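You operate a simulated robot arm through the tools that you are given. There is no shell and no other tool. Be economical: measure what you need, move in short steps, check, and stop when the job is done.

You run a simulated robot arm. Do the job below in one go: nothing can be reset, and whatever is moved stays where it is left.

JOB
Bend the orange bracket's tab to 60 and put it in the teal tray.
Fine: the peg is set; clamp the bracket first; handle down and clamp open at the end.

It is judged by the outcome, as a careful person would: the job done as asked, and still so three seconds after it is handed in. It fails if anything else is knocked over, pushed out of place, dropped, spilled or broken.

ROBOT AND FRAMES
A 6-joint arm with a two-finger parallel gripper, fixed in place. Base frame: the origin is at the foot of the arm, x ahead of it, y to its left, z up; the work surface is at about z = 86. Lengths are in cm, angles in degrees, forces in N, time in s.
With the tool pointing down near the work surface it reaches from about 24 to 64 cm from the base axis. Its first joint turns from -66.0 to 66.0 degrees. Payload 2.7 kg.
Tool frame: the origin (TCP) lies between the finger pads and is the grasp point; the fingertips stand 2.3 cm ahead of it; z points along the fingers, y is the line along which they close. Largest opening 9.4 cm; finger width 3.8, thickness 1; the body of the gripper, 5.4 by 9.6 cm, starts 3.9 cm behind the TCP.
Orientation is that of the tool frame in the base frame, as a unit quaternion [x, y, z, w]. With the fingers straight down and closing along the base's y, the tool's x points along the base's -x, its y along +y and its z along -z.

CONTROLS
- The arm moves only by the tool nudge_tool. Its argument "moves" is one flat list of numbers, 7 for each row, row after row: the shift along the tool's x, y, z in cm, then the turn, a rotation vector about the tool's x, y, z in degrees, then the gripper command, from -1 (fully open) to 1 (shut), values between in proportion. In form: [x, y, z, rx, ry, rz, gripper, x, y, z, rx, ry, rz, gripper, ...]. A call has 1 to 10 rows; each row shifts and turns the commanded pose from where the row before left it, along the tool's axes as they then stand. Rows are played at 5 a second. More than 5 cm and 8.6 degrees between two rows, or a gripper value outside its range, and nothing of the call is played. Where a pose cannot be reached the arm comes as near as it can. A force on the tool above 40 N (or 10 N above the force at the start of the call, whichever is more), or a blocked arm, ends the call early, and 0.2 s more pass. Each finger travels about 4.5 cm/s and halts on what it meets, pressing with about 40 N; the grip force reading is that of the motor and also rises with nothing between the fingers. The clock runs only during rows and for 0.2 s after the last one: add rows that do not move to give the fingers time. The reply holds the time, the measured pose of the TCP, the force on the tool along the base axes, the opening and the grip force, in the units named above and with some noise.
- Cameras (640 x 400 px; columns grow to the right, rows downward): "scene" is fixed at [9.56, -45.17, 140.47]; the picture's right is [0.54, -0.84, 0.00], its down [-0.48, -0.31, -0.82] and it looks along [0.69, 0.44, -0.57] (base axes); focal length 318 px, centre (320, 200). "wrist" rides on the gripper at [-3.9, 0, -4.4] in the tool frame; the picture's right is [0.00, -1.00, 0.00], its down [0.97, 0.00, -0.24] and it looks along [0.24, 0.00, 0.97] (tool axes); focal length 218 px, centre (320, 200).
- camera(camera): a new picture of that camera. No time passes.
- locate(camera, pixels): for up to 12 pixels [column, row] of the newest picture of that camera ("zoom" is the newest enlarged one), the place [x, y, z] in the base frame of the surface seen there, good to about 0.3 cm. No time passes.
- close_up(camera, box): a new picture of the part [left, top, right, bottom] of that camera's present view, enlarged. No time passes.
- sign_off(): hands the job in; it is judged then, once.

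Go step by step. Measure first, check grasps and placings, and put right what went wrong. The budget is 80 turns and 46 pictures, counting those below and the enlarged ones. Unless the task says otherwise, let go and move clear before handing in, and close with one line.

The tools are called as a command line: name --argument value ..., lists and objects as JSON in quotes. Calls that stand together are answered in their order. nudge_tool: Moves the arm, as the interface text tells. Its arguments: {"type":"object","properties":{"moves":{"type":"array"}},"required":["moves"]} The other tools are called the same way: camera (camera) takes a picture; locate (camera, pixels) gives the place of the surface under pixels of a picture; close_up (camera, box) takes an enlarged picture of a part of a camera's view; sign_off () hands the job in.

At the start:

```text
time_s: 0.0
ee_pos: [38.23, -18.52, 120.23]
orientation: [0.0, 1.0, 0.0, -0.001]
wrist_force: [0.9, 0.9, -0.5]
grip_width: 9.41
gripper_force: 0.1
```

scene: 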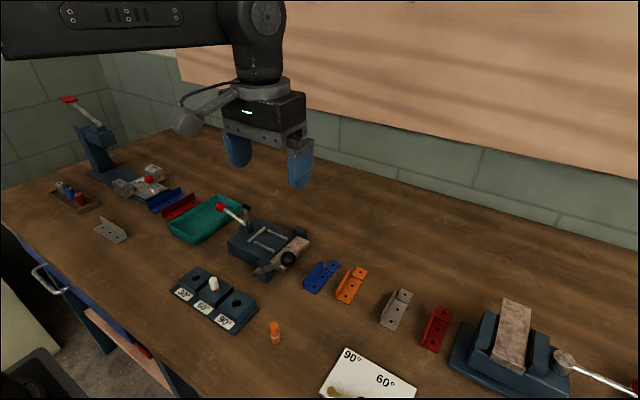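
wrist: 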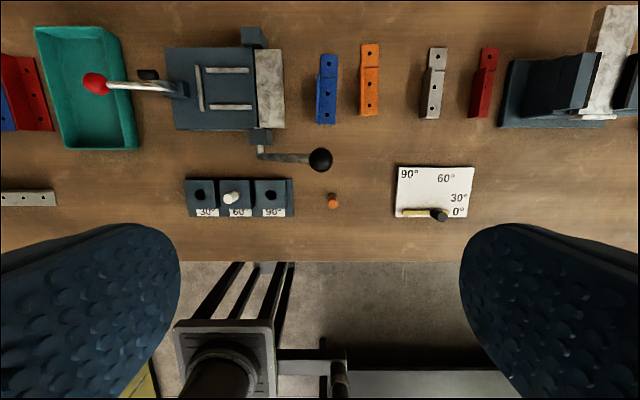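

The peg appears to sit in the 60° hole (wrist pixel 232,198), with the bender at (225,90) and the orange bracket at (370,80). I'll look closer at these.

close_up --camera "scene" --box '[160, 180, 320, 280]'

close_up --camera "wrist" --box '[140, 10, 396, 170]'

close_up --camera "scene" --box '[240, 240, 400, 340]'

```text
4.00 times, centred on (240, 230) of scene
```

zoom: 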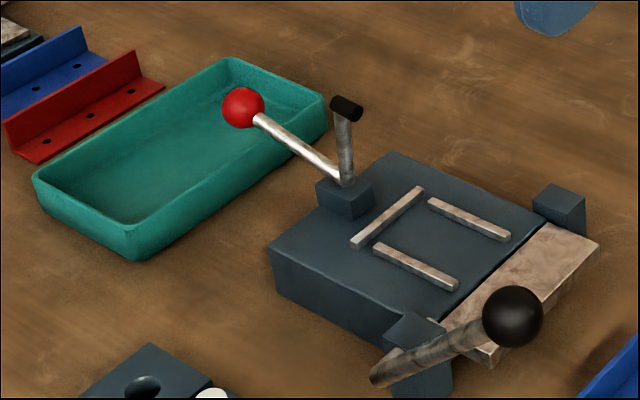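

```text
2.50 times, centred on (268, 90) of wrist
```

zoom: 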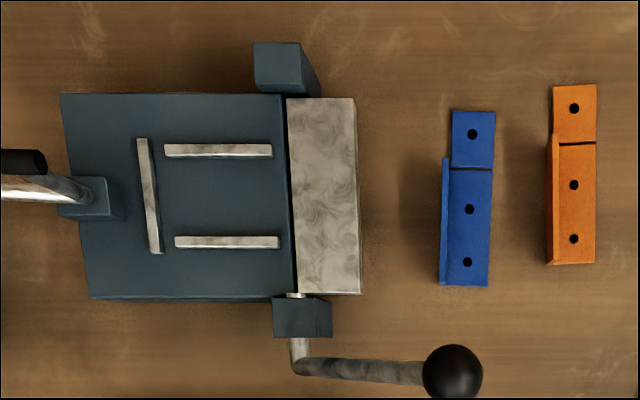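

```text
4.00 times, centred on (320, 290) of scene
```

zoom: 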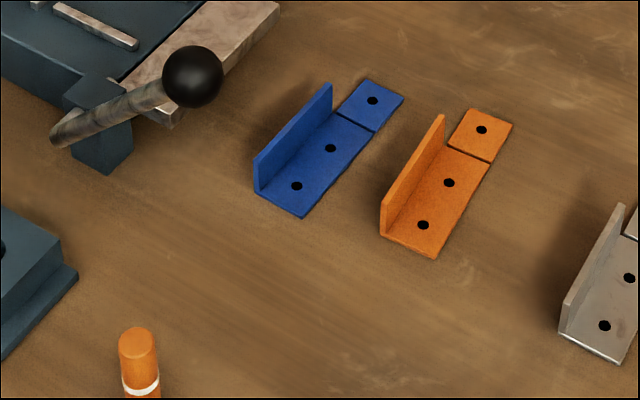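

close_up --camera "scene" --box '[160, 255, 320, 355]'

close_up --camera "wrist" --box '[170, 140, 490, 240]'

locate --camera "wrist" --pixels '[[361, 44], [379, 44], [360, 68], [378, 66], [361, 115], [378, 115], [361, 95], [370, 53], [370, 83], [370, 105], [378, 90], [320, 159]]'

locate --camera "wrist" --pixels '[[198, 70], [202, 105], [210, 70], [246, 71], [212, 107], [248, 107], [224, 88], [255, 49], [258, 128], [283, 90], [166, 48], [176, 129]]'

locate --camera "wrist" --pixels '[[96, 84], [125, 87], [150, 74], [178, 90], [265, 138], [260, 153], [290, 157], [90, 50], [40, 30], [116, 28], [64, 148], [136, 146]]'

```text
4.00 times, centred on (240, 305) of scene
```

zoom: 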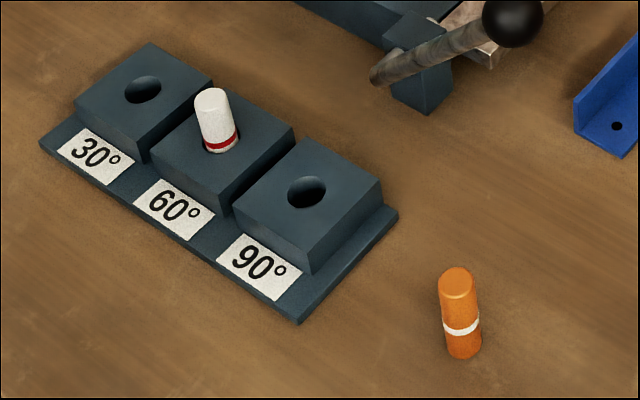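

```text
2.00 times, centred on (330, 190) of wrist
```

zoom: 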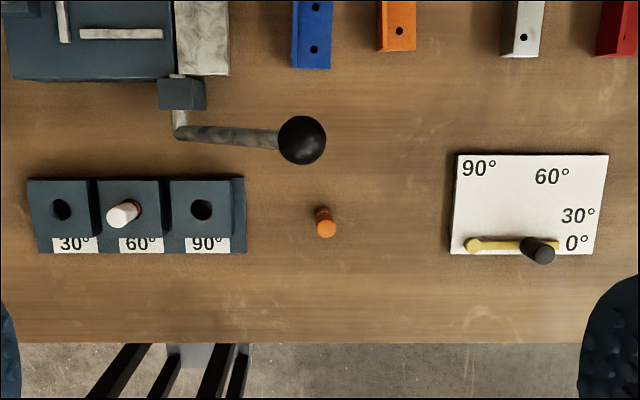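

```text
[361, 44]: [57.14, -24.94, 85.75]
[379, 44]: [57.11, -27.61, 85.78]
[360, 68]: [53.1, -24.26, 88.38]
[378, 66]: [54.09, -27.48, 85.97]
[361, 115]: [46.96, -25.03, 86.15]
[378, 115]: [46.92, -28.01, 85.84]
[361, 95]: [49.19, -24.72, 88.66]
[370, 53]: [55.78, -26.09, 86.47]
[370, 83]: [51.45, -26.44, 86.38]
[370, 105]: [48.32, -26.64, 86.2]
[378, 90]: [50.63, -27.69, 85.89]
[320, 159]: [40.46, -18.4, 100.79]
```

```text
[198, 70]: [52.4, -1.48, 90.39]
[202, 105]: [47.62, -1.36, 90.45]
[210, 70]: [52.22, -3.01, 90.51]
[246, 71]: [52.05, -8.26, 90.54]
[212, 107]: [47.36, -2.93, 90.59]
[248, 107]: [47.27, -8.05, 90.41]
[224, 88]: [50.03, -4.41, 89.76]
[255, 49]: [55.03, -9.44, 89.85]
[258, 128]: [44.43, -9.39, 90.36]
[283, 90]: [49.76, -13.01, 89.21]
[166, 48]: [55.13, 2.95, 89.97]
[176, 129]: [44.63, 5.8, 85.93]
```

```text
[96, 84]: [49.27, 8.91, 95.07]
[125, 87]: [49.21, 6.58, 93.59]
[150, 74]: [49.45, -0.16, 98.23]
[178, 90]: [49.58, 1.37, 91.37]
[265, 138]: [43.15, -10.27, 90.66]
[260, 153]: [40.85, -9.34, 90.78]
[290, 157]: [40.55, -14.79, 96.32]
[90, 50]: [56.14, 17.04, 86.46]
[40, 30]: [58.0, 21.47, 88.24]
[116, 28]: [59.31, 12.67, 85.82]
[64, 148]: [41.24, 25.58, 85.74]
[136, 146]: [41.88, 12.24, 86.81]
```

The white peg sits in the 60° hole. The bender's slot lies between rails x≈47.4 and 52.1, with its hinge at y≈-9.5. The orange bracket lies along x with its tab to +x and its flange at y≈-24.6. I'll move over the flange to see it better.

nudge_tool --moves '[-2.05, -1.03, 3.4, 0, 0, 0, 0.3, -2.05, -1.03, 3.4, 0, 0, 0, 0.3, -2.05, -1.03, 3.4, 0, 0, 0, 0.3, -2.05, -1.03, 3.4, 0, 0, 0, 0.3, -2.05, -1.03, 3.4, 0, 0, 0, 0.3, -2.05, -1.03, 3.4, 0, 0, 0, 0.3, 0, 0, 0, 0, 0, 0, 0.3]'

camera --camera "wrist"

```text
time_s: 1.6
ee_pos: [50.59, -24.66, 99.83]
orientation: [0.0, 1.0, 0.0, 0.0]
wrist_force: [0.0, 0.9, 0.0]
grip_width: 3.27
gripper_force: 0.1
```

```text
38 pictures are left
```

wrist: 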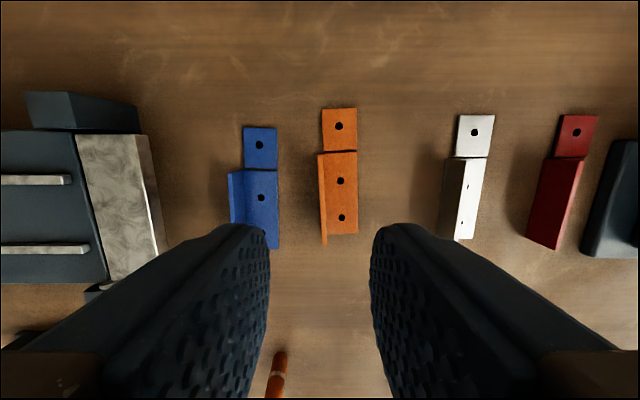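

The bracket shows clearly between the fingers at px (318–358,108–245). I'll measure its edges.

locate --camera "wrist" --pixels '[[319, 155], [324, 241], [323, 110], [355, 109], [356, 150], [357, 232], [322, 153], [330, 160], [330, 225], [319, 180], [321, 210], [340, 180]]'

close_up --camera "wrist" --box '[272, 95, 432, 255]'

```text
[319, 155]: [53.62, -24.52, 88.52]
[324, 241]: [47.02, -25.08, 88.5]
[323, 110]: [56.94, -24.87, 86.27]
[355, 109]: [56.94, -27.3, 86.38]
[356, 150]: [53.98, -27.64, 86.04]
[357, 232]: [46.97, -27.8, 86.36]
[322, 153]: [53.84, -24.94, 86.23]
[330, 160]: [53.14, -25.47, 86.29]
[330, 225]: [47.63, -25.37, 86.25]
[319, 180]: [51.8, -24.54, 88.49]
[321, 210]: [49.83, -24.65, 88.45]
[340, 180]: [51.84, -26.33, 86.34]
```

```text
2.50 times, centred on (352, 175) of wrist
```

zoom: 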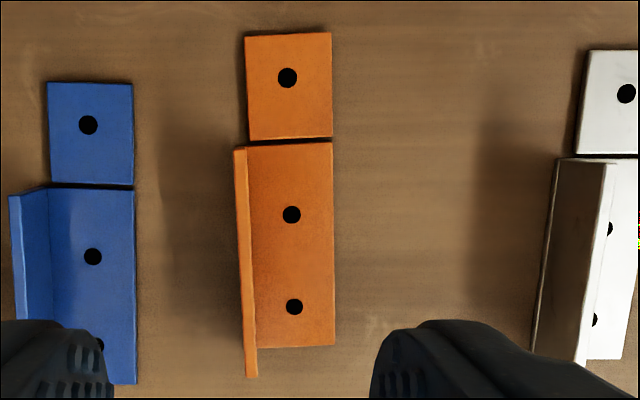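

The flange centre is near (50.4, -24.8), its top is at z≈88.5, and it is yawed about 2.5°. I'll descend with the fingers straddling the flange and keep the fingertips above the plate.

nudge_tool --moves '[0.19, -0.12, 2.5, 0, 0, -2.5, 0.35, 0, 0, 3, 0, 0, 0, 0.35, 0, 0, 2.6, 0, 0, 0, 0.35, 0, 0, 1.5, 0, 0, 0, 0.35, 0, 0, 1.0, 0, 0, 0, 0.35, 0, 0, 0, 0, 0, 0, 0.35]'

close_up --camera "scene" --box '[280, 220, 440, 320]'

```text
time_s: 3.0
ee_pos: [50.19, -24.77, 89.21]
orientation: [-0.021, 1.0, 0.0, 0.001]
wrist_force: [-1.1, 0.5, 0.8]
grip_width: 3.06
gripper_force: 0.1
```

```text
4.00 times, centred on (360, 270) of scene
```

zoom: 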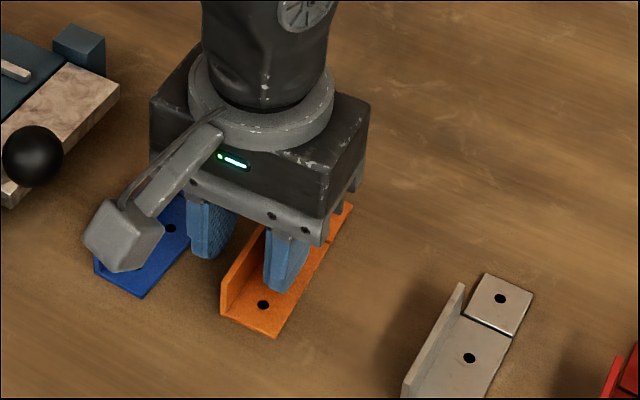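

The fingers straddle the flange properly. I'll close and lift a little.

nudge_tool --moves '[0, 0, 0, 0, 0, 0, 1, 0, 0, 0, 0, 0, 0, 1, 0, 0, 0, 0, 0, 0, 1, 0, 0, 0, 0, 0, 0, 1, 0, 0, -1, 0, 0, 0, 1, 0, 0, -3, 0, 0, 0, 1, 0, 0, -4, 0, 0, 0, 1, 0, 0, -4, 0, 0, 0, 1, 0, 0, 0, 0, 0, 0, 1]'

camera --camera "wrist"

```text
time_s: 5.0
ee_pos: [50.21, -24.61, 101.1]
orientation: [-0.022, 1.0, 0.0, 0.001]
wrist_force: [1.0, -0.3, 0.0]
grip_width: 0.28
gripper_force: 39.9
```

```text
35 pictures are left
```

wrist: 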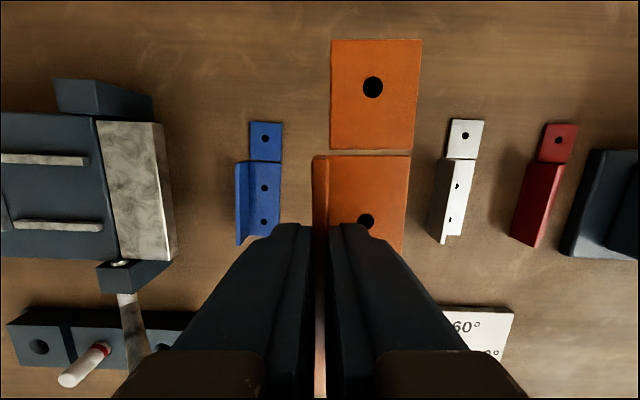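

The bracket is held by its flange (0.28 cm). I'll measure how it sits in the grip.

locate --camera "wrist" --pixels '[[333, 42], [419, 42], [332, 148], [412, 148], [372, 87], [366, 220], [330, 158], [408, 158], [403, 235], [345, 100], [405, 100], [340, 190]]'

```text
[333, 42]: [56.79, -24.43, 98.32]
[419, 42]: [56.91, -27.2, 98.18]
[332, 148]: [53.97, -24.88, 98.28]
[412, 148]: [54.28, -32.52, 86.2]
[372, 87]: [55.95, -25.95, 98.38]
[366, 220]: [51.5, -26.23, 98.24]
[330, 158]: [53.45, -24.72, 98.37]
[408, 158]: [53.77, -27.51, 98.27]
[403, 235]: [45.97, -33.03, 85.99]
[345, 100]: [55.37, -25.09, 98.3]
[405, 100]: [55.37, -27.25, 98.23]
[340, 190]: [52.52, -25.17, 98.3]
```

The bracket is level: plate bottom about 3.1 below the TCP, crease 3.65 ahead, rear end 3.2 behind. I'll measure the bender's rails and hinge closely.

close_up --camera "scene" --box '[220, 205, 316, 265]'

```text
6.67 times, centred on (268, 235) of scene
```

zoom: 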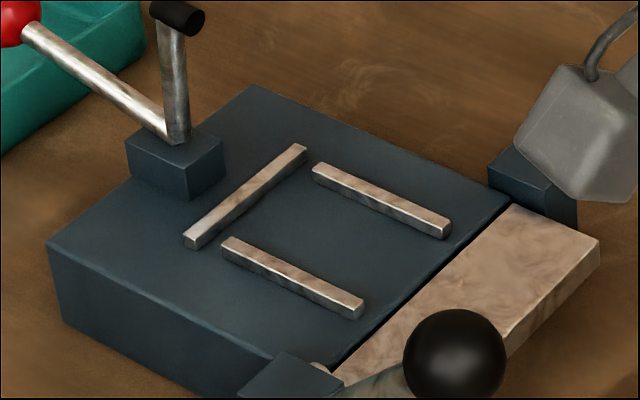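

locate --camera "zoom" --pixels '[[302, 154], [197, 245], [203, 236], [315, 176], [444, 236], [235, 238], [362, 298], [300, 215], [509, 204], [335, 364], [345, 375], [516, 208]]'

locate --camera "zoom" --pixels '[[295, 145], [183, 240], [320, 164], [450, 222], [224, 240], [356, 310], [330, 230], [600, 240], [400, 190], [180, 15], [175, 130], [370, 203]]'

```text
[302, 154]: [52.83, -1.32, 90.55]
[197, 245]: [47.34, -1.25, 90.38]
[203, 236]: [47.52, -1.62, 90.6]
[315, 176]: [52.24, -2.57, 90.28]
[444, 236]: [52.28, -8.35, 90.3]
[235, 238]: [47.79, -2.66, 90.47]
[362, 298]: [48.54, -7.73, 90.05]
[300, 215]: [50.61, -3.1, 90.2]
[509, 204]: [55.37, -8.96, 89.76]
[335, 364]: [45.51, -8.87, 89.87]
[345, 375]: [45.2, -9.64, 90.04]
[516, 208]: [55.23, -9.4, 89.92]
```

```text
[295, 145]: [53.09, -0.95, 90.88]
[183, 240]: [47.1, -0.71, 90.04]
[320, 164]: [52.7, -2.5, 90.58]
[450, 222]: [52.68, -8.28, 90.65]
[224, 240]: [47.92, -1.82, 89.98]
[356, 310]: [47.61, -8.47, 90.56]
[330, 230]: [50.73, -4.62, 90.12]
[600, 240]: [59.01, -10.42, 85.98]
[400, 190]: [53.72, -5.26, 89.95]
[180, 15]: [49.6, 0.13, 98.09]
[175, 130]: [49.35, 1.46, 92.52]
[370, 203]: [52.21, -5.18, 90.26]
```

The rails' inner faces are at x≈47.85 and 52.2, the end stop is at y≈-1.65, the bed edge at y≈-9.1 and the bed top at z≈89.95. I'll raise the bracket and turn it so the tab points to -y.

nudge_tool --moves '[0, 0, -1.5, 0, 0, 8.4, 1, 0, 0, -1.5, 0, 0, 8.4, 1, 0, 0, 0, 0, 0, 8.4, 1, 0, 0, 0, 0, 0, 8.4, 1, 0, 0, 0, 0, 0, 8.4, 1, 0, 0, 0, 0, 0, 8.4, 1, 0, 0, 0, 0, 0, 8.4, 1, 0, 0, 0, 0, 0, 8.4, 1, 0, 0, 0, 0, 0, 8.4, 1, 0, 0, 0, 0, 0, 8.4, 1]'

nudge_tool --moves '[0, 0, 0, 0, 0, 8.5, 1, 0, 0, 0, 0, 0, 0, 1]'

```text
time_s: 7.2
ee_pos: [50.22, -24.77, 104.3]
orientation: [0.653, 0.757, 0.0, 0.0]
wrist_force: [0.1, 0.2, -0.5]
grip_width: 0.26
gripper_force: 40.2
```

```text
time_s: 7.8
ee_pos: [50.32, -24.71, 104.19]
orientation: [0.707, 0.707, 0.001, 0.001]
wrist_force: [0.3, 0.2, 0.0]
grip_width: 0.26
gripper_force: 39.5
```

Orientation is right (tool x = +y, tool y = +x). I'll go above the slot.

nudge_tool --moves '[4.2, 0.25, 0, 0, 0, 0, 1, 4.2, 0.25, 0, 0, 0, 0, 1, 4.2, 0.25, 1, 0, 0, 0, 1, 4.2, 0.25, 2, 0, 0, 0, 1, 2.46, 0.1, 2.2, 0, 0, 0, 1, 0, 0, 1, 0, 0, 0, 1, 0, 0, 0, 0, 0, 0, 1]'

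close_up --camera "scene" --box '[200, 185, 328, 265]'

camera --camera "wrist"

```text
time_s: 9.4
ee_pos: [51.5, -5.35, 97.98]
orientation: [0.707, 0.707, 0.0, -0.001]
wrist_force: [-0.6, 0.2, -1.0]
grip_width: 0.27
gripper_force: 39.6
```

```text
5.00 times, centred on (264, 225) of scene
```

zoom: 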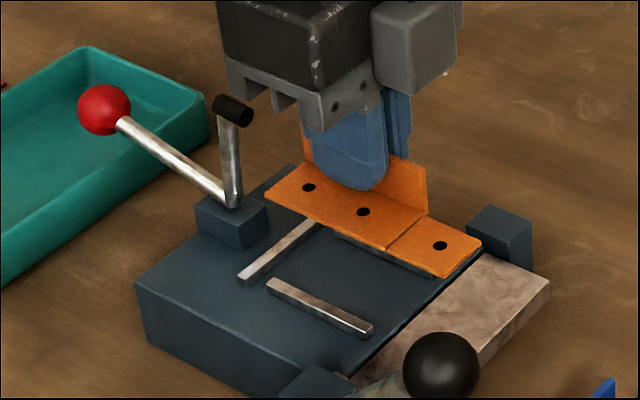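

```text
32 pictures are left
```

wrist: 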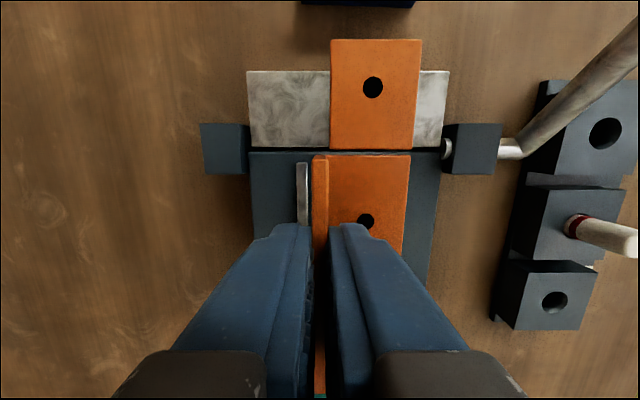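

The wrist view shows the bed/leaf gap at row ≈149, with the crease near row 152. I'll locate them and the rail.

locate --camera "wrist" --pixels '[[265, 145], [265, 155], [425, 144], [425, 154], [370, 146], [370, 157], [449, 149], [303, 166], [303, 210], [308, 200], [435, 200], [270, 75]]'

close_up --camera "wrist" --box '[240, 110, 460, 248]'

```text
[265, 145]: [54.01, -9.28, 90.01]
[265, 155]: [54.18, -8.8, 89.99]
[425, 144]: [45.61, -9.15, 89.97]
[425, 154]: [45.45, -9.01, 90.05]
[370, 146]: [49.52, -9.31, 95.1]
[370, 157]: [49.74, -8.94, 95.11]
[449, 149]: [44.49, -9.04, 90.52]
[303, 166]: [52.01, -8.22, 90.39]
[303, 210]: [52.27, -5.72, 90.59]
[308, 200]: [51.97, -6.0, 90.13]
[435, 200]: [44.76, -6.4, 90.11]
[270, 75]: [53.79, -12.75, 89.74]
```

```text
2.90 times, centred on (350, 179) of wrist
```

zoom: 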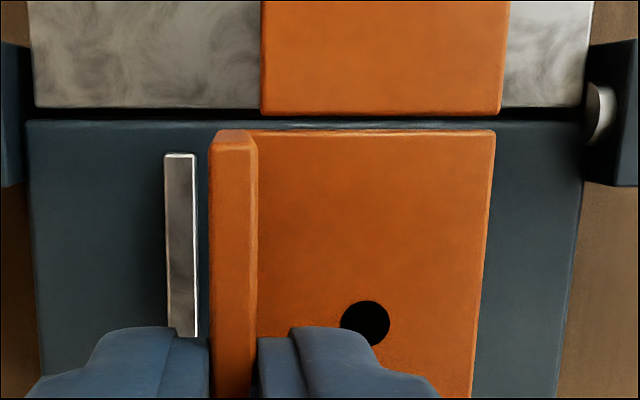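

The crease is at y≈-9.1 and the hinge pin at y≈-9.05, so they line up. I'll shift -0.1 in x and lower into the slot.

nudge_tool --moves '[0.05, -0.1, 2, 0, 0, 0, 1, 0, 0, 1.5, 0, 0, 0, 1, 0, 0, 0.8, 0, 0, 0, 1, 0, 0, 0.4, 0, 0, 0, 1, 0, 0, 0, 0, 0, 0, 1]'

close_up --camera "scene" --box '[200, 185, 328, 265]'

```text
time_s: 10.6
ee_pos: [51.33, -5.37, 93.22]
orientation: [0.707, 0.707, -0.001, 0.001]
wrist_force: [0.6, -1.0, 0.4]
grip_width: 0.26
gripper_force: 40.2
```

```text
5.00 times, centred on (264, 225) of scene
```

zoom: 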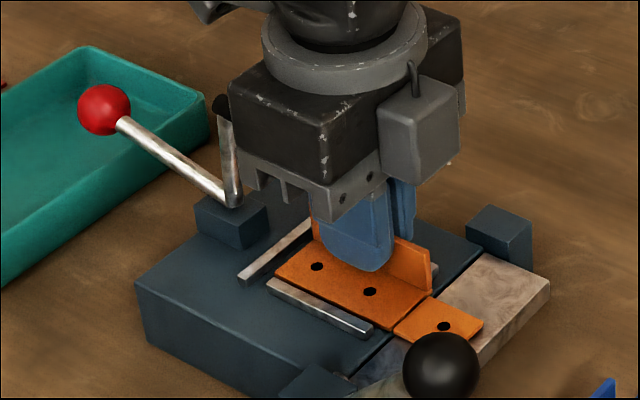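

It is in the slot and just above the bed. I'll lower 0.2 more, then open a little.

nudge_tool --moves '[0, 0, 0.1, 0, 0, 0, 1, 0, 0, 0.08, 0, 0, 0, 1, 0, 0, 0, 0, 0, 0, 1]'

camera --camera "wrist"

```text
time_s: 11.4
ee_pos: [51.18, -5.35, 93.11]
orientation: [0.707, 0.707, 0.0, 0.001]
wrist_force: [-2.5, 1.0, 7.2]
grip_width: 0.28
gripper_force: 39.8
```

```text
29 pictures are left
```

wrist: 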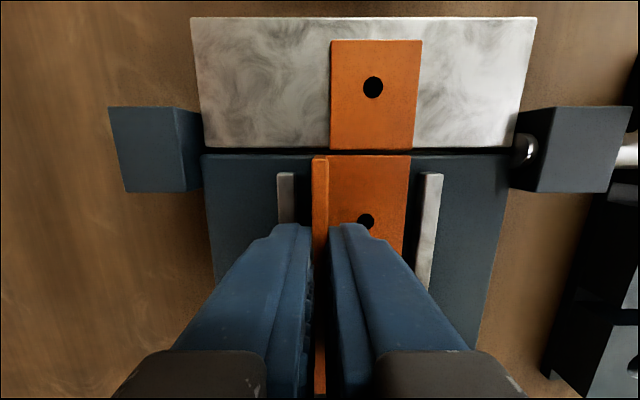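

The plate touches down (7 N) and the crease lies on the gap. I'll open slightly and retreat upward.

nudge_tool --moves '[0, 0, -0.05, 0, 0, 0, 0.7, 0, 0, 0, 0, 0, 0, 0.6, 0, 0, 0, 0, 0, 0, 0.6, 0, 0, -1, 0, 0, 0, 0.6, 0, 0, -2, 0, 0, 0, 0.6, 0, 0, -4, 0, 0, 0, 0.6, 0, 0, -4, 0, 0, 0, 0.6, 0, 0, -4, 0, 0, 0, 0.6, 0, 0, 0, 0, 0, 0, 0.6]'

camera --camera "wrist"

close_up --camera "scene" --box '[200, 185, 328, 265]'

```text
time_s: 13.4
ee_pos: [51.29, -5.52, 108.2]
orientation: [0.707, 0.707, -0.001, 0.0]
wrist_force: [-0.1, 0.3, -0.4]
grip_width: 1.88
gripper_force: 0.1
```

```text
28 pictures are left
```

wrist: 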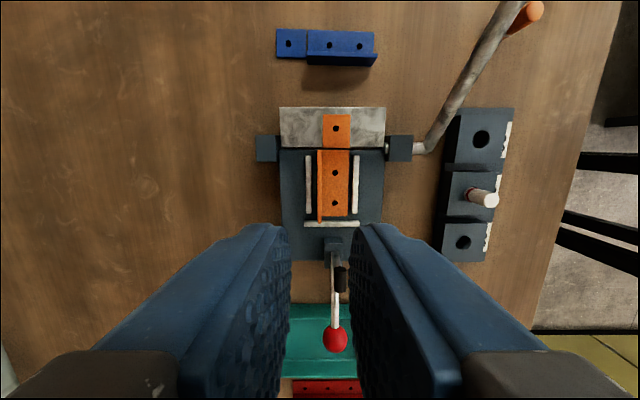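

```text
5.00 times, centred on (264, 225) of scene
```

zoom: 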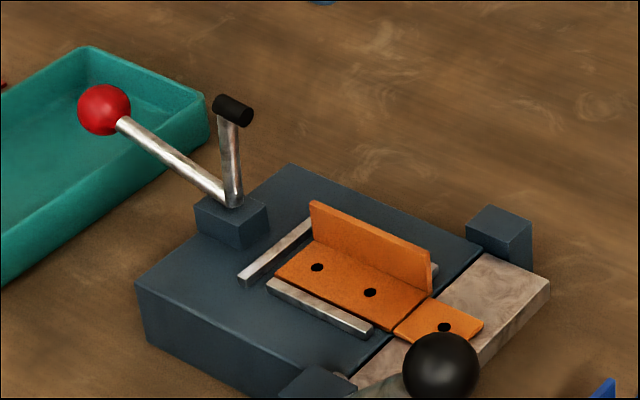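

The bracket is seated between the rails with its rear near the end stop. Next I'll measure the clamp ball and lever.

locate --camera "wrist" --pixels '[[335, 339], [335, 328], [335, 351], [323, 340], [347, 340], [335, 300], [334, 262], [341, 270], [341, 285], [333, 245], [345, 240]]'

locate --camera "zoom" --pixels '[[104, 109], [104, 90], [104, 130], [84, 109], [125, 100], [160, 155], [205, 190], [232, 195], [232, 150], [235, 110], [240, 200], [230, 205]]'

```text
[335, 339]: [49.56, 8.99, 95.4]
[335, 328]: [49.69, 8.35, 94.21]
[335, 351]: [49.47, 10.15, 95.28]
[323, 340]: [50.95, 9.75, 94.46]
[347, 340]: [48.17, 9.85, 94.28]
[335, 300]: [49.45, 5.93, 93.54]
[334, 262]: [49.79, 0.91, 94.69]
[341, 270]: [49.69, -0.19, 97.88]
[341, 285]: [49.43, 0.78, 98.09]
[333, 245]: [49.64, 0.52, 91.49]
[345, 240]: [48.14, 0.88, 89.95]
```

```text
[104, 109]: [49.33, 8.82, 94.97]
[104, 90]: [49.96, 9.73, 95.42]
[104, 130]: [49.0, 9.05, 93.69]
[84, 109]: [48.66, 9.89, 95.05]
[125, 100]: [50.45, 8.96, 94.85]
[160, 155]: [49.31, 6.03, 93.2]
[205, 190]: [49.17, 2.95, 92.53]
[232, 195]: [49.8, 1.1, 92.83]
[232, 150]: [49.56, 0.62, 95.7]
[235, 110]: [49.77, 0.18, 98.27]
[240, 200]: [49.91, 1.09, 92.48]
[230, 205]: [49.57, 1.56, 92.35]
```

The ball centre is about (49.55, 9.5, 94.4) with radius 1.2, and the pivot about (y 1.3, z 92). I'll move over the ball, then descend around it.

nudge_tool --moves '[4, -0.44, 0, 0, 0, 0, 0, 4, -0.44, 0, 0, 0, 0, -0.06, 4, -0.43, 0, 0, 0, 0, -0.06, 3.02, -0.43, 0, 0, 0, 0, -0.06, 0, 0, 4, 0, 0, 0, -0.06, 0, 0, 4, 0, 0, 0, -0.06, 0, 0, 3, 0, 0, 0, -0.06, 0, 0, 2.8, 0, 0, 0, -0.06, 0, 0, 0, 0, 0, 0, -0.06]'

close_up --camera "scene" --box '[160, 165, 320, 265]'

camera --camera "wrist"

```text
time_s: 15.4
ee_pos: [49.61, 9.71, 94.36]
orientation: [0.707, 0.707, 0.0, 0.0]
wrist_force: [0.8, -0.5, -1.1]
grip_width: 4.98
gripper_force: 0.1
```

```text
4.00 times, centred on (240, 215) of scene
```

zoom: 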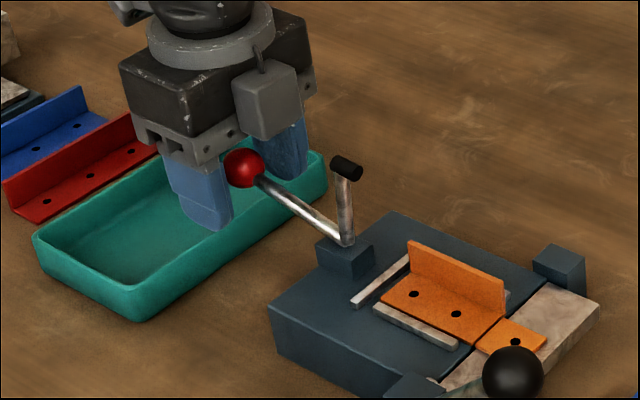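

```text
25 pictures are left
```

wrist: 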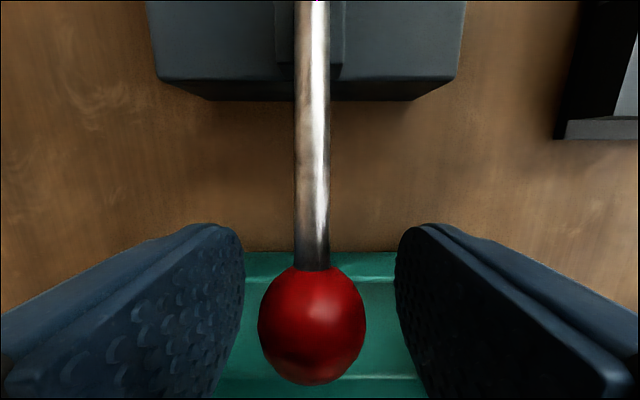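

The ball is between the fingers. I'll close, checking the force.

nudge_tool --moves '[0, 0.12, 0, 0, 0, 0, 0.4, 0, 0, 0, 0, 0, 0, 1, 0, 0, 0, 0, 0, 0, 1, 0, 0, 0, 0, 0, 0, 1]'

```text
time_s: 16.4
ee_pos: [49.8, 9.79, 94.38]
orientation: [0.707, 0.707, 0.0, 0.0]
wrist_force: [7.7, 1.1, -2.0]
grip_width: 2.48
gripper_force: 44.4
```

The ball is held (2.48 cm). I'll start raising the handle along its arc.

nudge_tool --moves '[-0.25, 0, -0.7, 0, 0, 0, 1, -0.28, 0, -0.68, 0, 0, 0, 1, -0.76, 0, -1.27, 0, 0, 0, 1, -0.97, 0, -1.12, 0, 0, 0, 1]'

close_up --camera "scene" --box '[160, 165, 320, 265]'

```text
time_s: 17.4
ee_pos: [49.75, 7.58, 98.19]
orientation: [0.706, 0.708, 0.001, 0.0]
wrist_force: [7.9, 15.0, -4.9]
grip_width: 2.51
gripper_force: 44.9
```

```text
4.00 times, centred on (240, 215) of scene
```

zoom: 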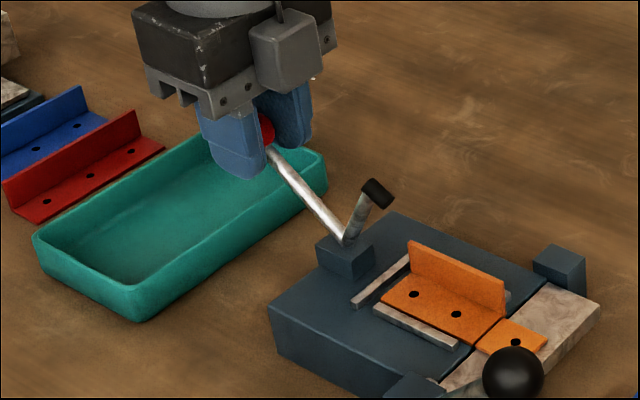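

The lever rises with the ball; the 15 N in +y says my arc is slightly tight, so I'll continue a bit wider.

nudge_tool --moves '[-0.95, 0, -1.0, 0, 0, 0, 1, -1.25, 0, -0.85, 0, 0, 0, 1, -1.4, 0, -0.6, 0, 0, 0, 1]'

```text
time_s: 18.2
ee_pos: [49.71, 3.95, 100.65]
orientation: [0.707, 0.707, 0.001, -0.001]
wrist_force: [1.6, 15.6, 1.5]
grip_width: 2.54
gripper_force: 44.8
```

nudge_tool --moves '[-1.5, 0, -0.33, 0, 0, 0, 1, -1.55, 0, -0.05, 0, 0, 0, 1]'

close_up --camera "scene" --box '[160, 165, 320, 265]'

```text
time_s: 18.8
ee_pos: [49.66, 0.65, 100.97]
orientation: [0.707, 0.707, -0.002, 0.0]
wrist_force: [0.5, -0.7, -0.3]
grip_width: 0.02
gripper_force: 42.4
```

```text
4.00 times, centred on (240, 215) of scene
```

zoom: 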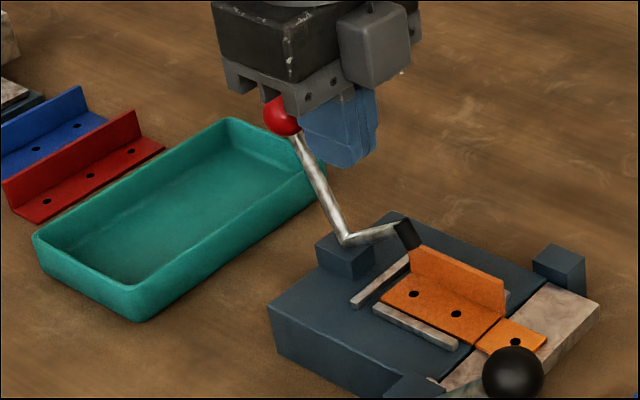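

The ball slipped out behind the closed fingers, and the handle stayed part way with the pad not yet down. I'll locate the ball, then push it from its +y side with closed fingers.

locate --camera "zoom" --pixels '[[280, 117], [275, 130], [268, 110], [310, 165], [335, 215], [345, 240], [370, 235], [405, 230], [415, 245]]'

nudge_tool --moves '[0, 0, -3, 0, 0, 0, 1, 0, 0, -3, 0, 0, 0, 1, 0, 0, 0, 0, 0, 0, 1]'

close_up --camera "scene" --box '[160, 165, 320, 265]'

```text
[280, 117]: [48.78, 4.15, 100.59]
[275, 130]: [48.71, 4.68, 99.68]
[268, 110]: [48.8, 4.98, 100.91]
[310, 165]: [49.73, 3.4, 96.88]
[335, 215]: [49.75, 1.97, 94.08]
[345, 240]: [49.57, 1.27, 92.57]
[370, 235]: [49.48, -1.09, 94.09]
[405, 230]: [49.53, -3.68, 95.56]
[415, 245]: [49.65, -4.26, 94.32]
```

```text
time_s: 19.6
ee_pos: [49.59, 0.71, 106.82]
orientation: [0.707, 0.707, 0.0, 0.0]
wrist_force: [-0.2, 0.5, 0.6]
grip_width: 0.0
gripper_force: 42.2
```

```text
4.00 times, centred on (240, 215) of scene
```

zoom: 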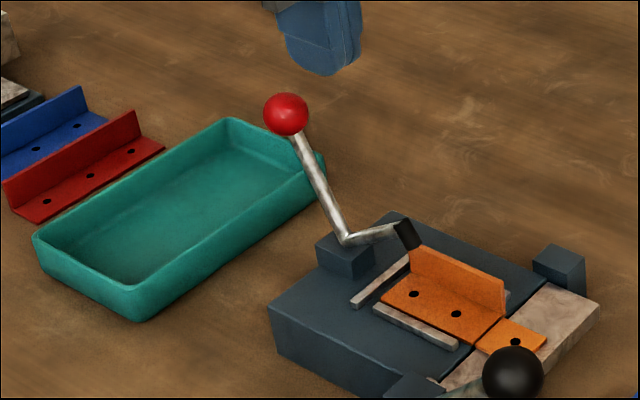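

The ball is now at about (49.5, 4.7, 100.2). I'll go behind it on the +y side with closed fingers.

nudge_tool --moves '[4, 0, 0, 0, 0, 0, 1, 3.9, 0, 0, 0, 0, 0, 1, 0, 0, 3, 0, 0, 0, 1, 0, 0, 2.8, 0, 0, 0, 1, 0, 0, 0, 0, 0, 0, 1]'

nudge_tool --moves '[-1, 0, 0, 0, 0, 0, 1, -1, 0, 0, 0, 0, 0, 1, -1, 0, 0, 0, 0, 0, 1, 0, 0, 0, 0, 0, 0, 1]'

close_up --camera "scene" --box '[160, 165, 320, 265]'

```text
time_s: 20.8
ee_pos: [49.6, 8.62, 101.12]
orientation: [0.707, 0.707, -0.001, 0.001]
wrist_force: [-0.5, 0.2, -1.2]
grip_width: 0.02
gripper_force: 43.1
```

```text
time_s: 21.8
ee_pos: [49.68, 5.73, 101.13]
orientation: [0.707, 0.707, 0.001, -0.001]
wrist_force: [-0.7, -0.6, 0.0]
grip_width: 0.01
gripper_force: 42.5
```

```text
4.00 times, centred on (240, 215) of scene
```

zoom: 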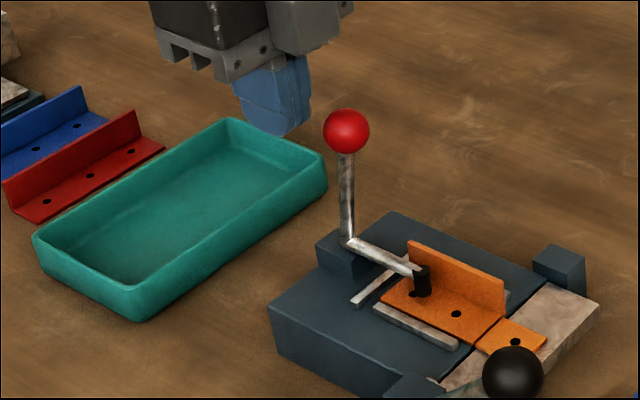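

The clamp has snapped over and the pad sits on the plate near (420,290). I'll nudge the ball a bit further to confirm it is fully home.

locate --camera "zoom" --pixels '[[346, 131], [347, 190], [360, 245], [420, 280], [422, 293]]'

nudge_tool --moves '[-1, 0, 0, 0, 0, 0, 1, -1, 0, 0, 0, 0, 0, 1, -0.6, 0, 0, 0, 0, 0, 1, -0.3, 0, 0, 0, 0, 0, 1]'

```text
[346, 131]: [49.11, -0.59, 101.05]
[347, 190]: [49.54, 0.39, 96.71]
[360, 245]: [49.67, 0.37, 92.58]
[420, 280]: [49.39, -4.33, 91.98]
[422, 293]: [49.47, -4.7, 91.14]
```

```text
time_s: 22.8
ee_pos: [49.7, 3.2, 101.16]
orientation: [0.706, 0.708, 0.003, -0.002]
wrist_force: [1.0, 31.4, -0.8]
grip_width: 0.0
gripper_force: 42.4
```

The clamp is firm: 31 N of resistance. I'll back off, rise, and measure the bending handle.

nudge_tool --moves '[1, 0, 0, 0, 0, 0, 1, 1, 0, 0, 0, 0, 0, 1, 0, 0, -4, 0, 0, 0, 1, 0, 0, -5, 0, 0, 0, 1, 0, 0, 0, 0, 0, 0, 1]'

close_up --camera "scene" --box '[220, 205, 348, 285]'

locate --camera "zoom" --pixels '[[340, 272], [340, 242], [340, 302], [311, 272], [370, 272], [270, 310], [215, 335], [205, 345], [190, 350], [230, 300], [420, 225], [320, 220]]'

```text
time_s: 24.0
ee_pos: [49.62, 4.63, 110.19]
orientation: [0.707, 0.707, 0.0, 0.001]
wrist_force: [0.1, 0.0, -0.8]
grip_width: 0.0
gripper_force: 42.3
```

```text
5.00 times, centred on (284, 245) of scene
```

zoom: 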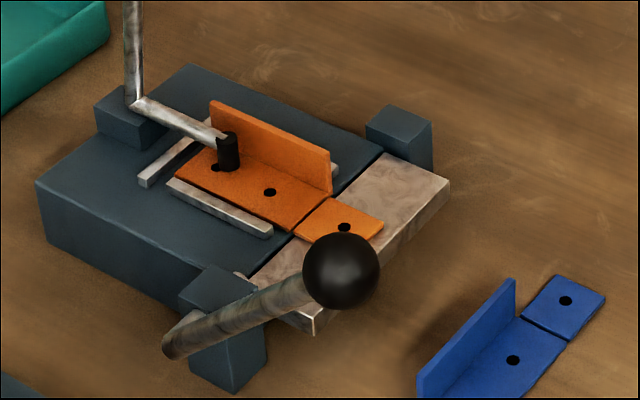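

```text
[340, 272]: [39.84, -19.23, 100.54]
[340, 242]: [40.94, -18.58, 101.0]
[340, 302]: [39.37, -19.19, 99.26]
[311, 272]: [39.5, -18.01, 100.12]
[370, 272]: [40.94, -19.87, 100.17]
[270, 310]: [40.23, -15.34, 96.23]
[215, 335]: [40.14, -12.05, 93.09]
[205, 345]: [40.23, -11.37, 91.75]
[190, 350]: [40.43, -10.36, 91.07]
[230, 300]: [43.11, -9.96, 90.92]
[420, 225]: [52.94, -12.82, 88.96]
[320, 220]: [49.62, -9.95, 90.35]
```

The clamp pad holds the plate. The bending ball centre is about (40.7, -19.0, 99.8), radius ≈1.5, axis at (y -9.05, z≈90), r≈14. I'll move over it and descend with the fingers open.

nudge_tool --moves '[-3.94, -1.48, 0, 0, 0, 0, 0.3, -3.94, -1.48, 0, 0, 0, 0, -0.17, -3.94, -1.48, 0, 0, 0, 0, -0.17, -3.94, -1.48, 0, 0, 0, 0, -0.17, -3.94, -1.48, 0, 0, 0, 0, -0.17, -3.94, -1.5, 0, 0, 0, 0, -0.17, 0, 0, 4, 0, 0, 0, -0.17, 0, 0, 4, 0, 0, 0, -0.17, 0, 0, 2.3, 0, 0, 0, -0.17, 0, 0, 0, 0, 0, 0, -0.17]'

camera --camera "wrist"

```text
time_s: 26.2
ee_pos: [40.71, -19.02, 99.84]
orientation: [0.707, 0.707, -0.001, 0.0]
wrist_force: [1.1, 0.2, 0.2]
grip_width: 5.51
gripper_force: 0.0
```

```text
19 pictures are left
```

wrist: 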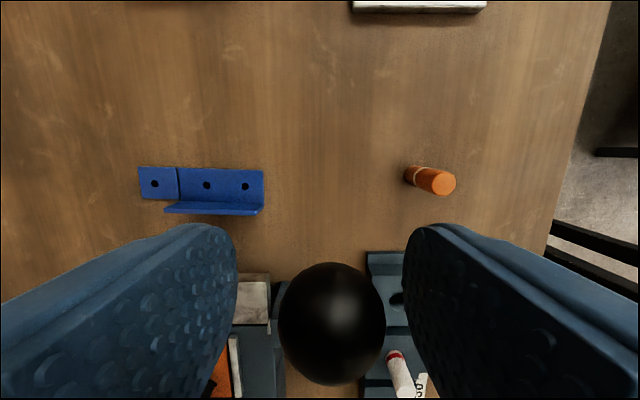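

The ball sits between the fingers, about 0.25 off toward -x. I'll centre and close.

nudge_tool --moves '[0, -0.25, 0, 0, 0, 0, 0.2, 0, 0, 0, 0, 0, 0, 1, 0, 0, 0, 0, 0, 0, 1, 0, 0, 0, 0, 0, 0, 1]'

```text
time_s: 27.2
ee_pos: [40.46, -18.95, 99.96]
orientation: [0.707, 0.707, 0.0, 0.0]
wrist_force: [-2.4, -0.3, -2.0]
grip_width: 2.72
gripper_force: 44.9
```

Held. I'll start the bend along the arc in small steps.

nudge_tool --moves '[0.66, 0, -0.63, 0, 0, 0, 1, 0.72, 0, -0.58, 0, 0, 0, 1, 0.75, 0, -0.53, 0, 0, 0, 1, 0.77, 0, -0.48, 0, 0, 0, 1, 0, 0, 0, 0, 0, 0, 1]'

close_up --camera "scene" --box '[180, 165, 340, 265]'

```text
time_s: 28.4
ee_pos: [40.56, -16.21, 102.14]
orientation: [0.707, 0.707, -0.001, 0.0]
wrist_force: [-5.6, -7.8, -5.2]
grip_width: 2.77
gripper_force: 44.9
```

```text
4.00 times, centred on (260, 215) of scene
```

zoom: 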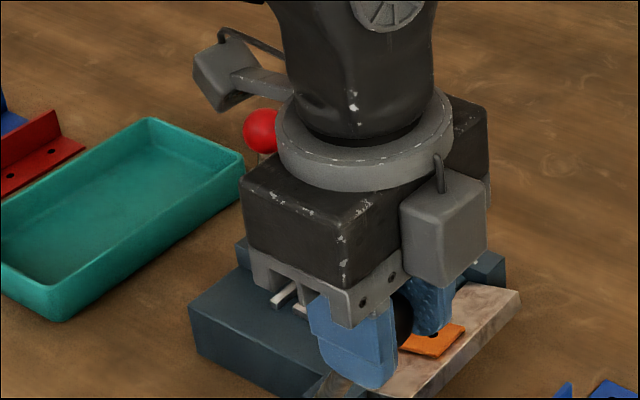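

Progressing smoothly with about 9 N. I'll continue.

nudge_tool --moves '[0.81, 0, -0.43, 0, 0, 0, 1, 0.83, 0, -0.38, 0, 0, 0, 1, 0.86, 0, -0.32, 0, 0, 0, 1, 0.88, 0, -0.27, 0, 0, 0, 1, 0, 0, 0, 0, 0, 0, 1]'

```text
time_s: 29.6
ee_pos: [40.43, -12.69, 103.46]
orientation: [0.707, 0.707, 0.0, 0.0]
wrist_force: [2.3, -6.0, -15.3]
grip_width: 2.73
gripper_force: 44.9
```

nudge_tool --moves '[0.9, 0, 0, 0, 0, 0, 1, 0.9, 0, -0.05, 0, 0, 0, 1, 0.91, 0, -0.05, 0, 0, 0, 1, 0.91, 0, 0, 0, 0, 0, 1, 0, 0, 0, 0, 0, 0, 1]'

close_up --camera "scene" --box '[180, 165, 340, 265]'

```text
time_s: 30.8
ee_pos: [40.53, -8.96, 103.75]
orientation: [0.706, 0.708, 0.0, 0.002]
wrist_force: [-4.8, -9.1, 15.1]
grip_width: 2.73
gripper_force: 45.5
```

```text
4.00 times, centred on (260, 215) of scene
```

zoom: 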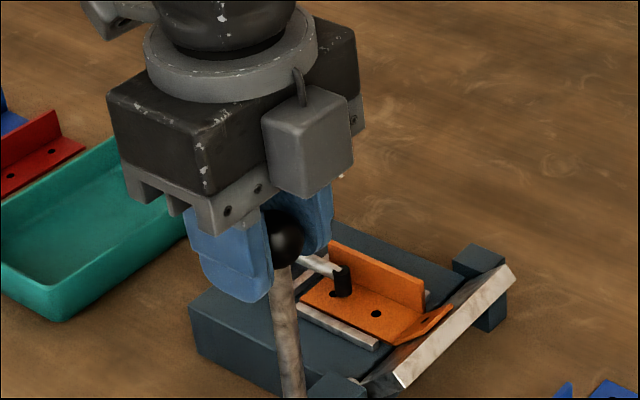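

About 45° so far. I'll continue toward the 60° stop in small steps, raising slightly.

nudge_tool --moves '[0.9, 0, -0.1, 0, 0, 0, 1, 0.9, 0, 0, 0, 0, 0, 1, 0.7, 0, 0.1, 0, 0, 0, 1, 0, 0, 0, 0, 0, 0, 1]'

```text
time_s: 31.8
ee_pos: [40.38, -6.56, 103.52]
orientation: [0.708, 0.707, 0.001, -0.001]
wrist_force: [5.8, -9.4, -7.8]
grip_width: 2.75
gripper_force: 45.0
```

nudge_tool --moves '[0.35, 0, 0.06, 0, 0, 0, 1, 0.35, 0, 0.08, 0, 0, 0, 1, 0.3, 0, 0.08, 0, 0, 0, 1, 0, 0, 0, 0, 0, 0, 1]'

close_up --camera "scene" --box '[180, 165, 340, 265]'

```text
time_s: 32.8
ee_pos: [40.55, -5.53, 103.49]
orientation: [0.707, 0.707, 0.001, 0.0]
wrist_force: [1.1, -10.9, 0.7]
grip_width: 2.7
gripper_force: 45.3
```

```text
4.00 times, centred on (260, 215) of scene
```

zoom: 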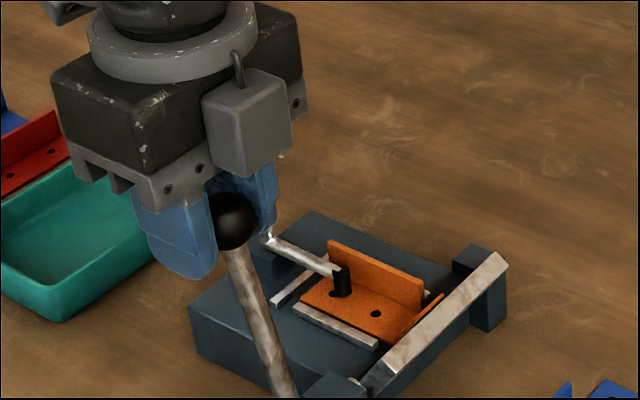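

Still only 11 N, so maybe not at the stop yet. I'll measure the leaf and ball.

locate --camera "zoom" --pixels '[[235, 220], [235, 205], [240, 275], [255, 320], [275, 370], [504, 262], [440, 330], [380, 385], [425, 320], [437, 296], [395, 392]]'

nudge_tool --moves '[0.3, 0, 0.08, 0, 0, 0, 1, 0.3, 0, 0.09, 0, 0, 0, 1, 0, 0, 0, 0, 0, 0, 1]'

```text
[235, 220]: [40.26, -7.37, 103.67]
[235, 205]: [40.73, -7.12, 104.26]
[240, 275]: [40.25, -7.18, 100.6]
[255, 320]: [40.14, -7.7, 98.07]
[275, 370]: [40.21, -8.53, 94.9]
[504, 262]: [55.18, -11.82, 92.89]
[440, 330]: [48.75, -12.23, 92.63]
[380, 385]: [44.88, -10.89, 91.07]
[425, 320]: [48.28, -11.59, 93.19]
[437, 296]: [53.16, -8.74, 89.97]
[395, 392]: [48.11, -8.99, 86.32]
```

```text
time_s: 33.6
ee_pos: [40.53, -4.89, 103.21]
orientation: [0.707, 0.707, 0.0, 0.0]
wrist_force: [-1.5, -7.7, 8.7]
grip_width: 2.73
gripper_force: 44.4
```

close_up --camera "scene" --box '[180, 165, 340, 265]'

locate --camera "zoom" --pixels '[[240, 275], [255, 320], [275, 370], [235, 290], [260, 340], [245, 300], [265, 355], [233, 220]]'

```text
4.00 times, centred on (260, 215) of scene
```

zoom: 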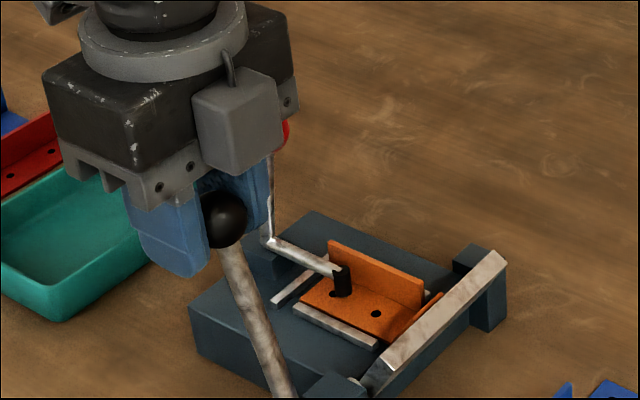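

```text
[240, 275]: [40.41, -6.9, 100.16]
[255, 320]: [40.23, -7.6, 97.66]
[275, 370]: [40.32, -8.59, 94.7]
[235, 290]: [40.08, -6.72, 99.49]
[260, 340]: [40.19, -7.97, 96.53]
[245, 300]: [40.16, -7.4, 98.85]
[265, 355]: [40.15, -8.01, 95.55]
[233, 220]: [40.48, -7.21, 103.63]
```

The handle moved a little further, so the stop isn't reached. I'll continue in small steps.

nudge_tool --moves '[0.3, 0, 0.08, 0, 0, 0, 1, 0.3, 0, 0.09, 0, 0, 0, 1, 0.3, 0, 0.1, 0, 0, 0, 1, 0, 0, 0, 0, 0, 0, 1]'

close_up --camera "scene" --box '[180, 165, 340, 265]'

```text
time_s: 34.6
ee_pos: [40.51, -4.16, 102.96]
orientation: [0.707, 0.708, -0.002, 0.0]
wrist_force: [-5.7, -27.6, 15.2]
grip_width: 2.73
gripper_force: 44.7
```

```text
4.00 times, centred on (260, 215) of scene
```

zoom: 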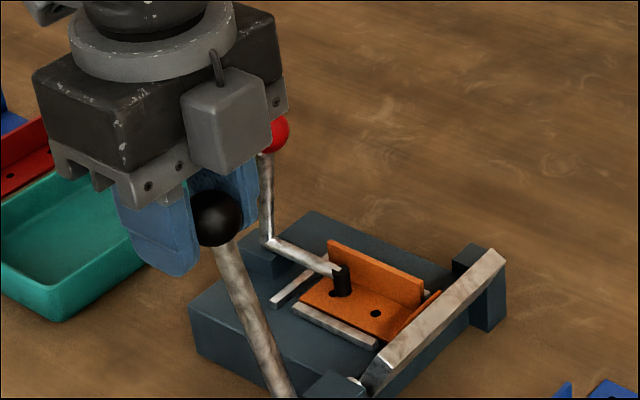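

The force jumped to 28 N, so this should be the stop. One more small press will confirm.

nudge_tool --moves '[0.2, 0, 0.05, 0, 0, 0, 1, 0, 0, 0, 0, 0, 0, 1]'

```text
time_s: 35.2
ee_pos: [40.53, -4.07, 102.87]
orientation: [0.707, 0.707, -0.002, 0.001]
wrist_force: [-3.1, -29.1, 11.4]
grip_width: 2.71
gripper_force: 44.9
```

It is firmly at the stop. I'll bring the handle back down along the reverse arc.

nudge_tool --moves '[-0.8, 0, -0.2, 0, 0, 0, 1, -0.85, 0, -0.25, 0, 0, 0, 1, -0.9, 0, -0.2, 0, 0, 0, 1, -0.9, 0, -0.15, 0, 0, 0, 1, -0.9, 0, -0.08, 0, 0, 0, 1, -0.91, 0, -0.04, 0, 0, 0, 1, -0.9, 0, 0.04, 0, 0, 0, 1, -0.91, 0, 0.08, 0, 0, 0, 1, 0, 0, 0, 0, 0, 0, 1]'

close_up --camera "scene" --box '[180, 165, 340, 265]'

```text
time_s: 37.2
ee_pos: [40.57, -10.75, 103.66]
orientation: [0.707, 0.707, 0.0, -0.001]
wrist_force: [-2.4, 10.2, -7.9]
grip_width: 2.72
gripper_force: 45.5
```

```text
4.00 times, centred on (260, 215) of scene
```

zoom: 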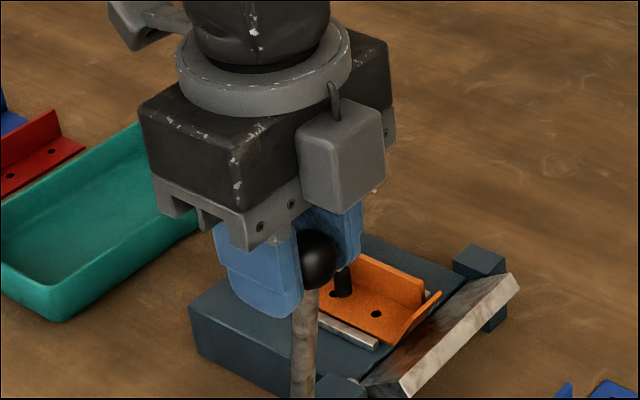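

The leaf drops while the tab stays bent. I'll continue down.

nudge_tool --moves '[-0.9, 0, 0.1, 0, 0, 0, 1, -0.9, 0, 0.2, 0, 0, 0, 1, -0.87, 0, 0.27, 0, 0, 0, 1, -0.86, 0, 0.32, 0, 0, 0, 1, -0.83, 0, 0.38, 0, 0, 0, 1, -0.81, 0, 0.43, 0, 0, 0, 1, -0.77, 0, 0.48, 0, 0, 0, 1, -0.75, 0, 0.53, 0, 0, 0, 1, -0.72, 0, 0.58, 0, 0, 0, 1]'

nudge_tool --moves '[-0.7, 0, 0.62, 0, 0, 0, 1, -0.4, 0, 0.4, 0, 0, 0, 1, 0, 0, 0, 0, 0, 0, 1]'

close_up --camera "scene" --box '[180, 165, 340, 265]'

```text
time_s: 39.2
ee_pos: [40.41, -18.35, 100.4]
orientation: [0.707, 0.707, 0.001, 0.001]
wrist_force: [0.5, 9.6, 4.2]
grip_width: 2.74
gripper_force: 44.3
```

```text
time_s: 40.0
ee_pos: [40.48, -19.31, 99.36]
orientation: [0.707, 0.707, 0.0, 0.001]
wrist_force: [-5.7, 21.1, 23.3]
grip_width: 2.75
gripper_force: 45.0
```

```text
4.00 times, centred on (260, 215) of scene
```

zoom: 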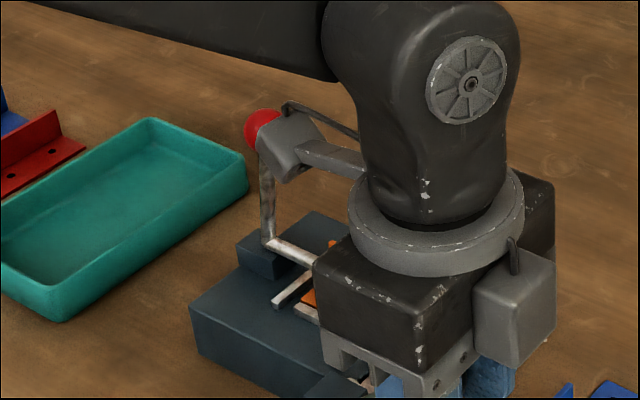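

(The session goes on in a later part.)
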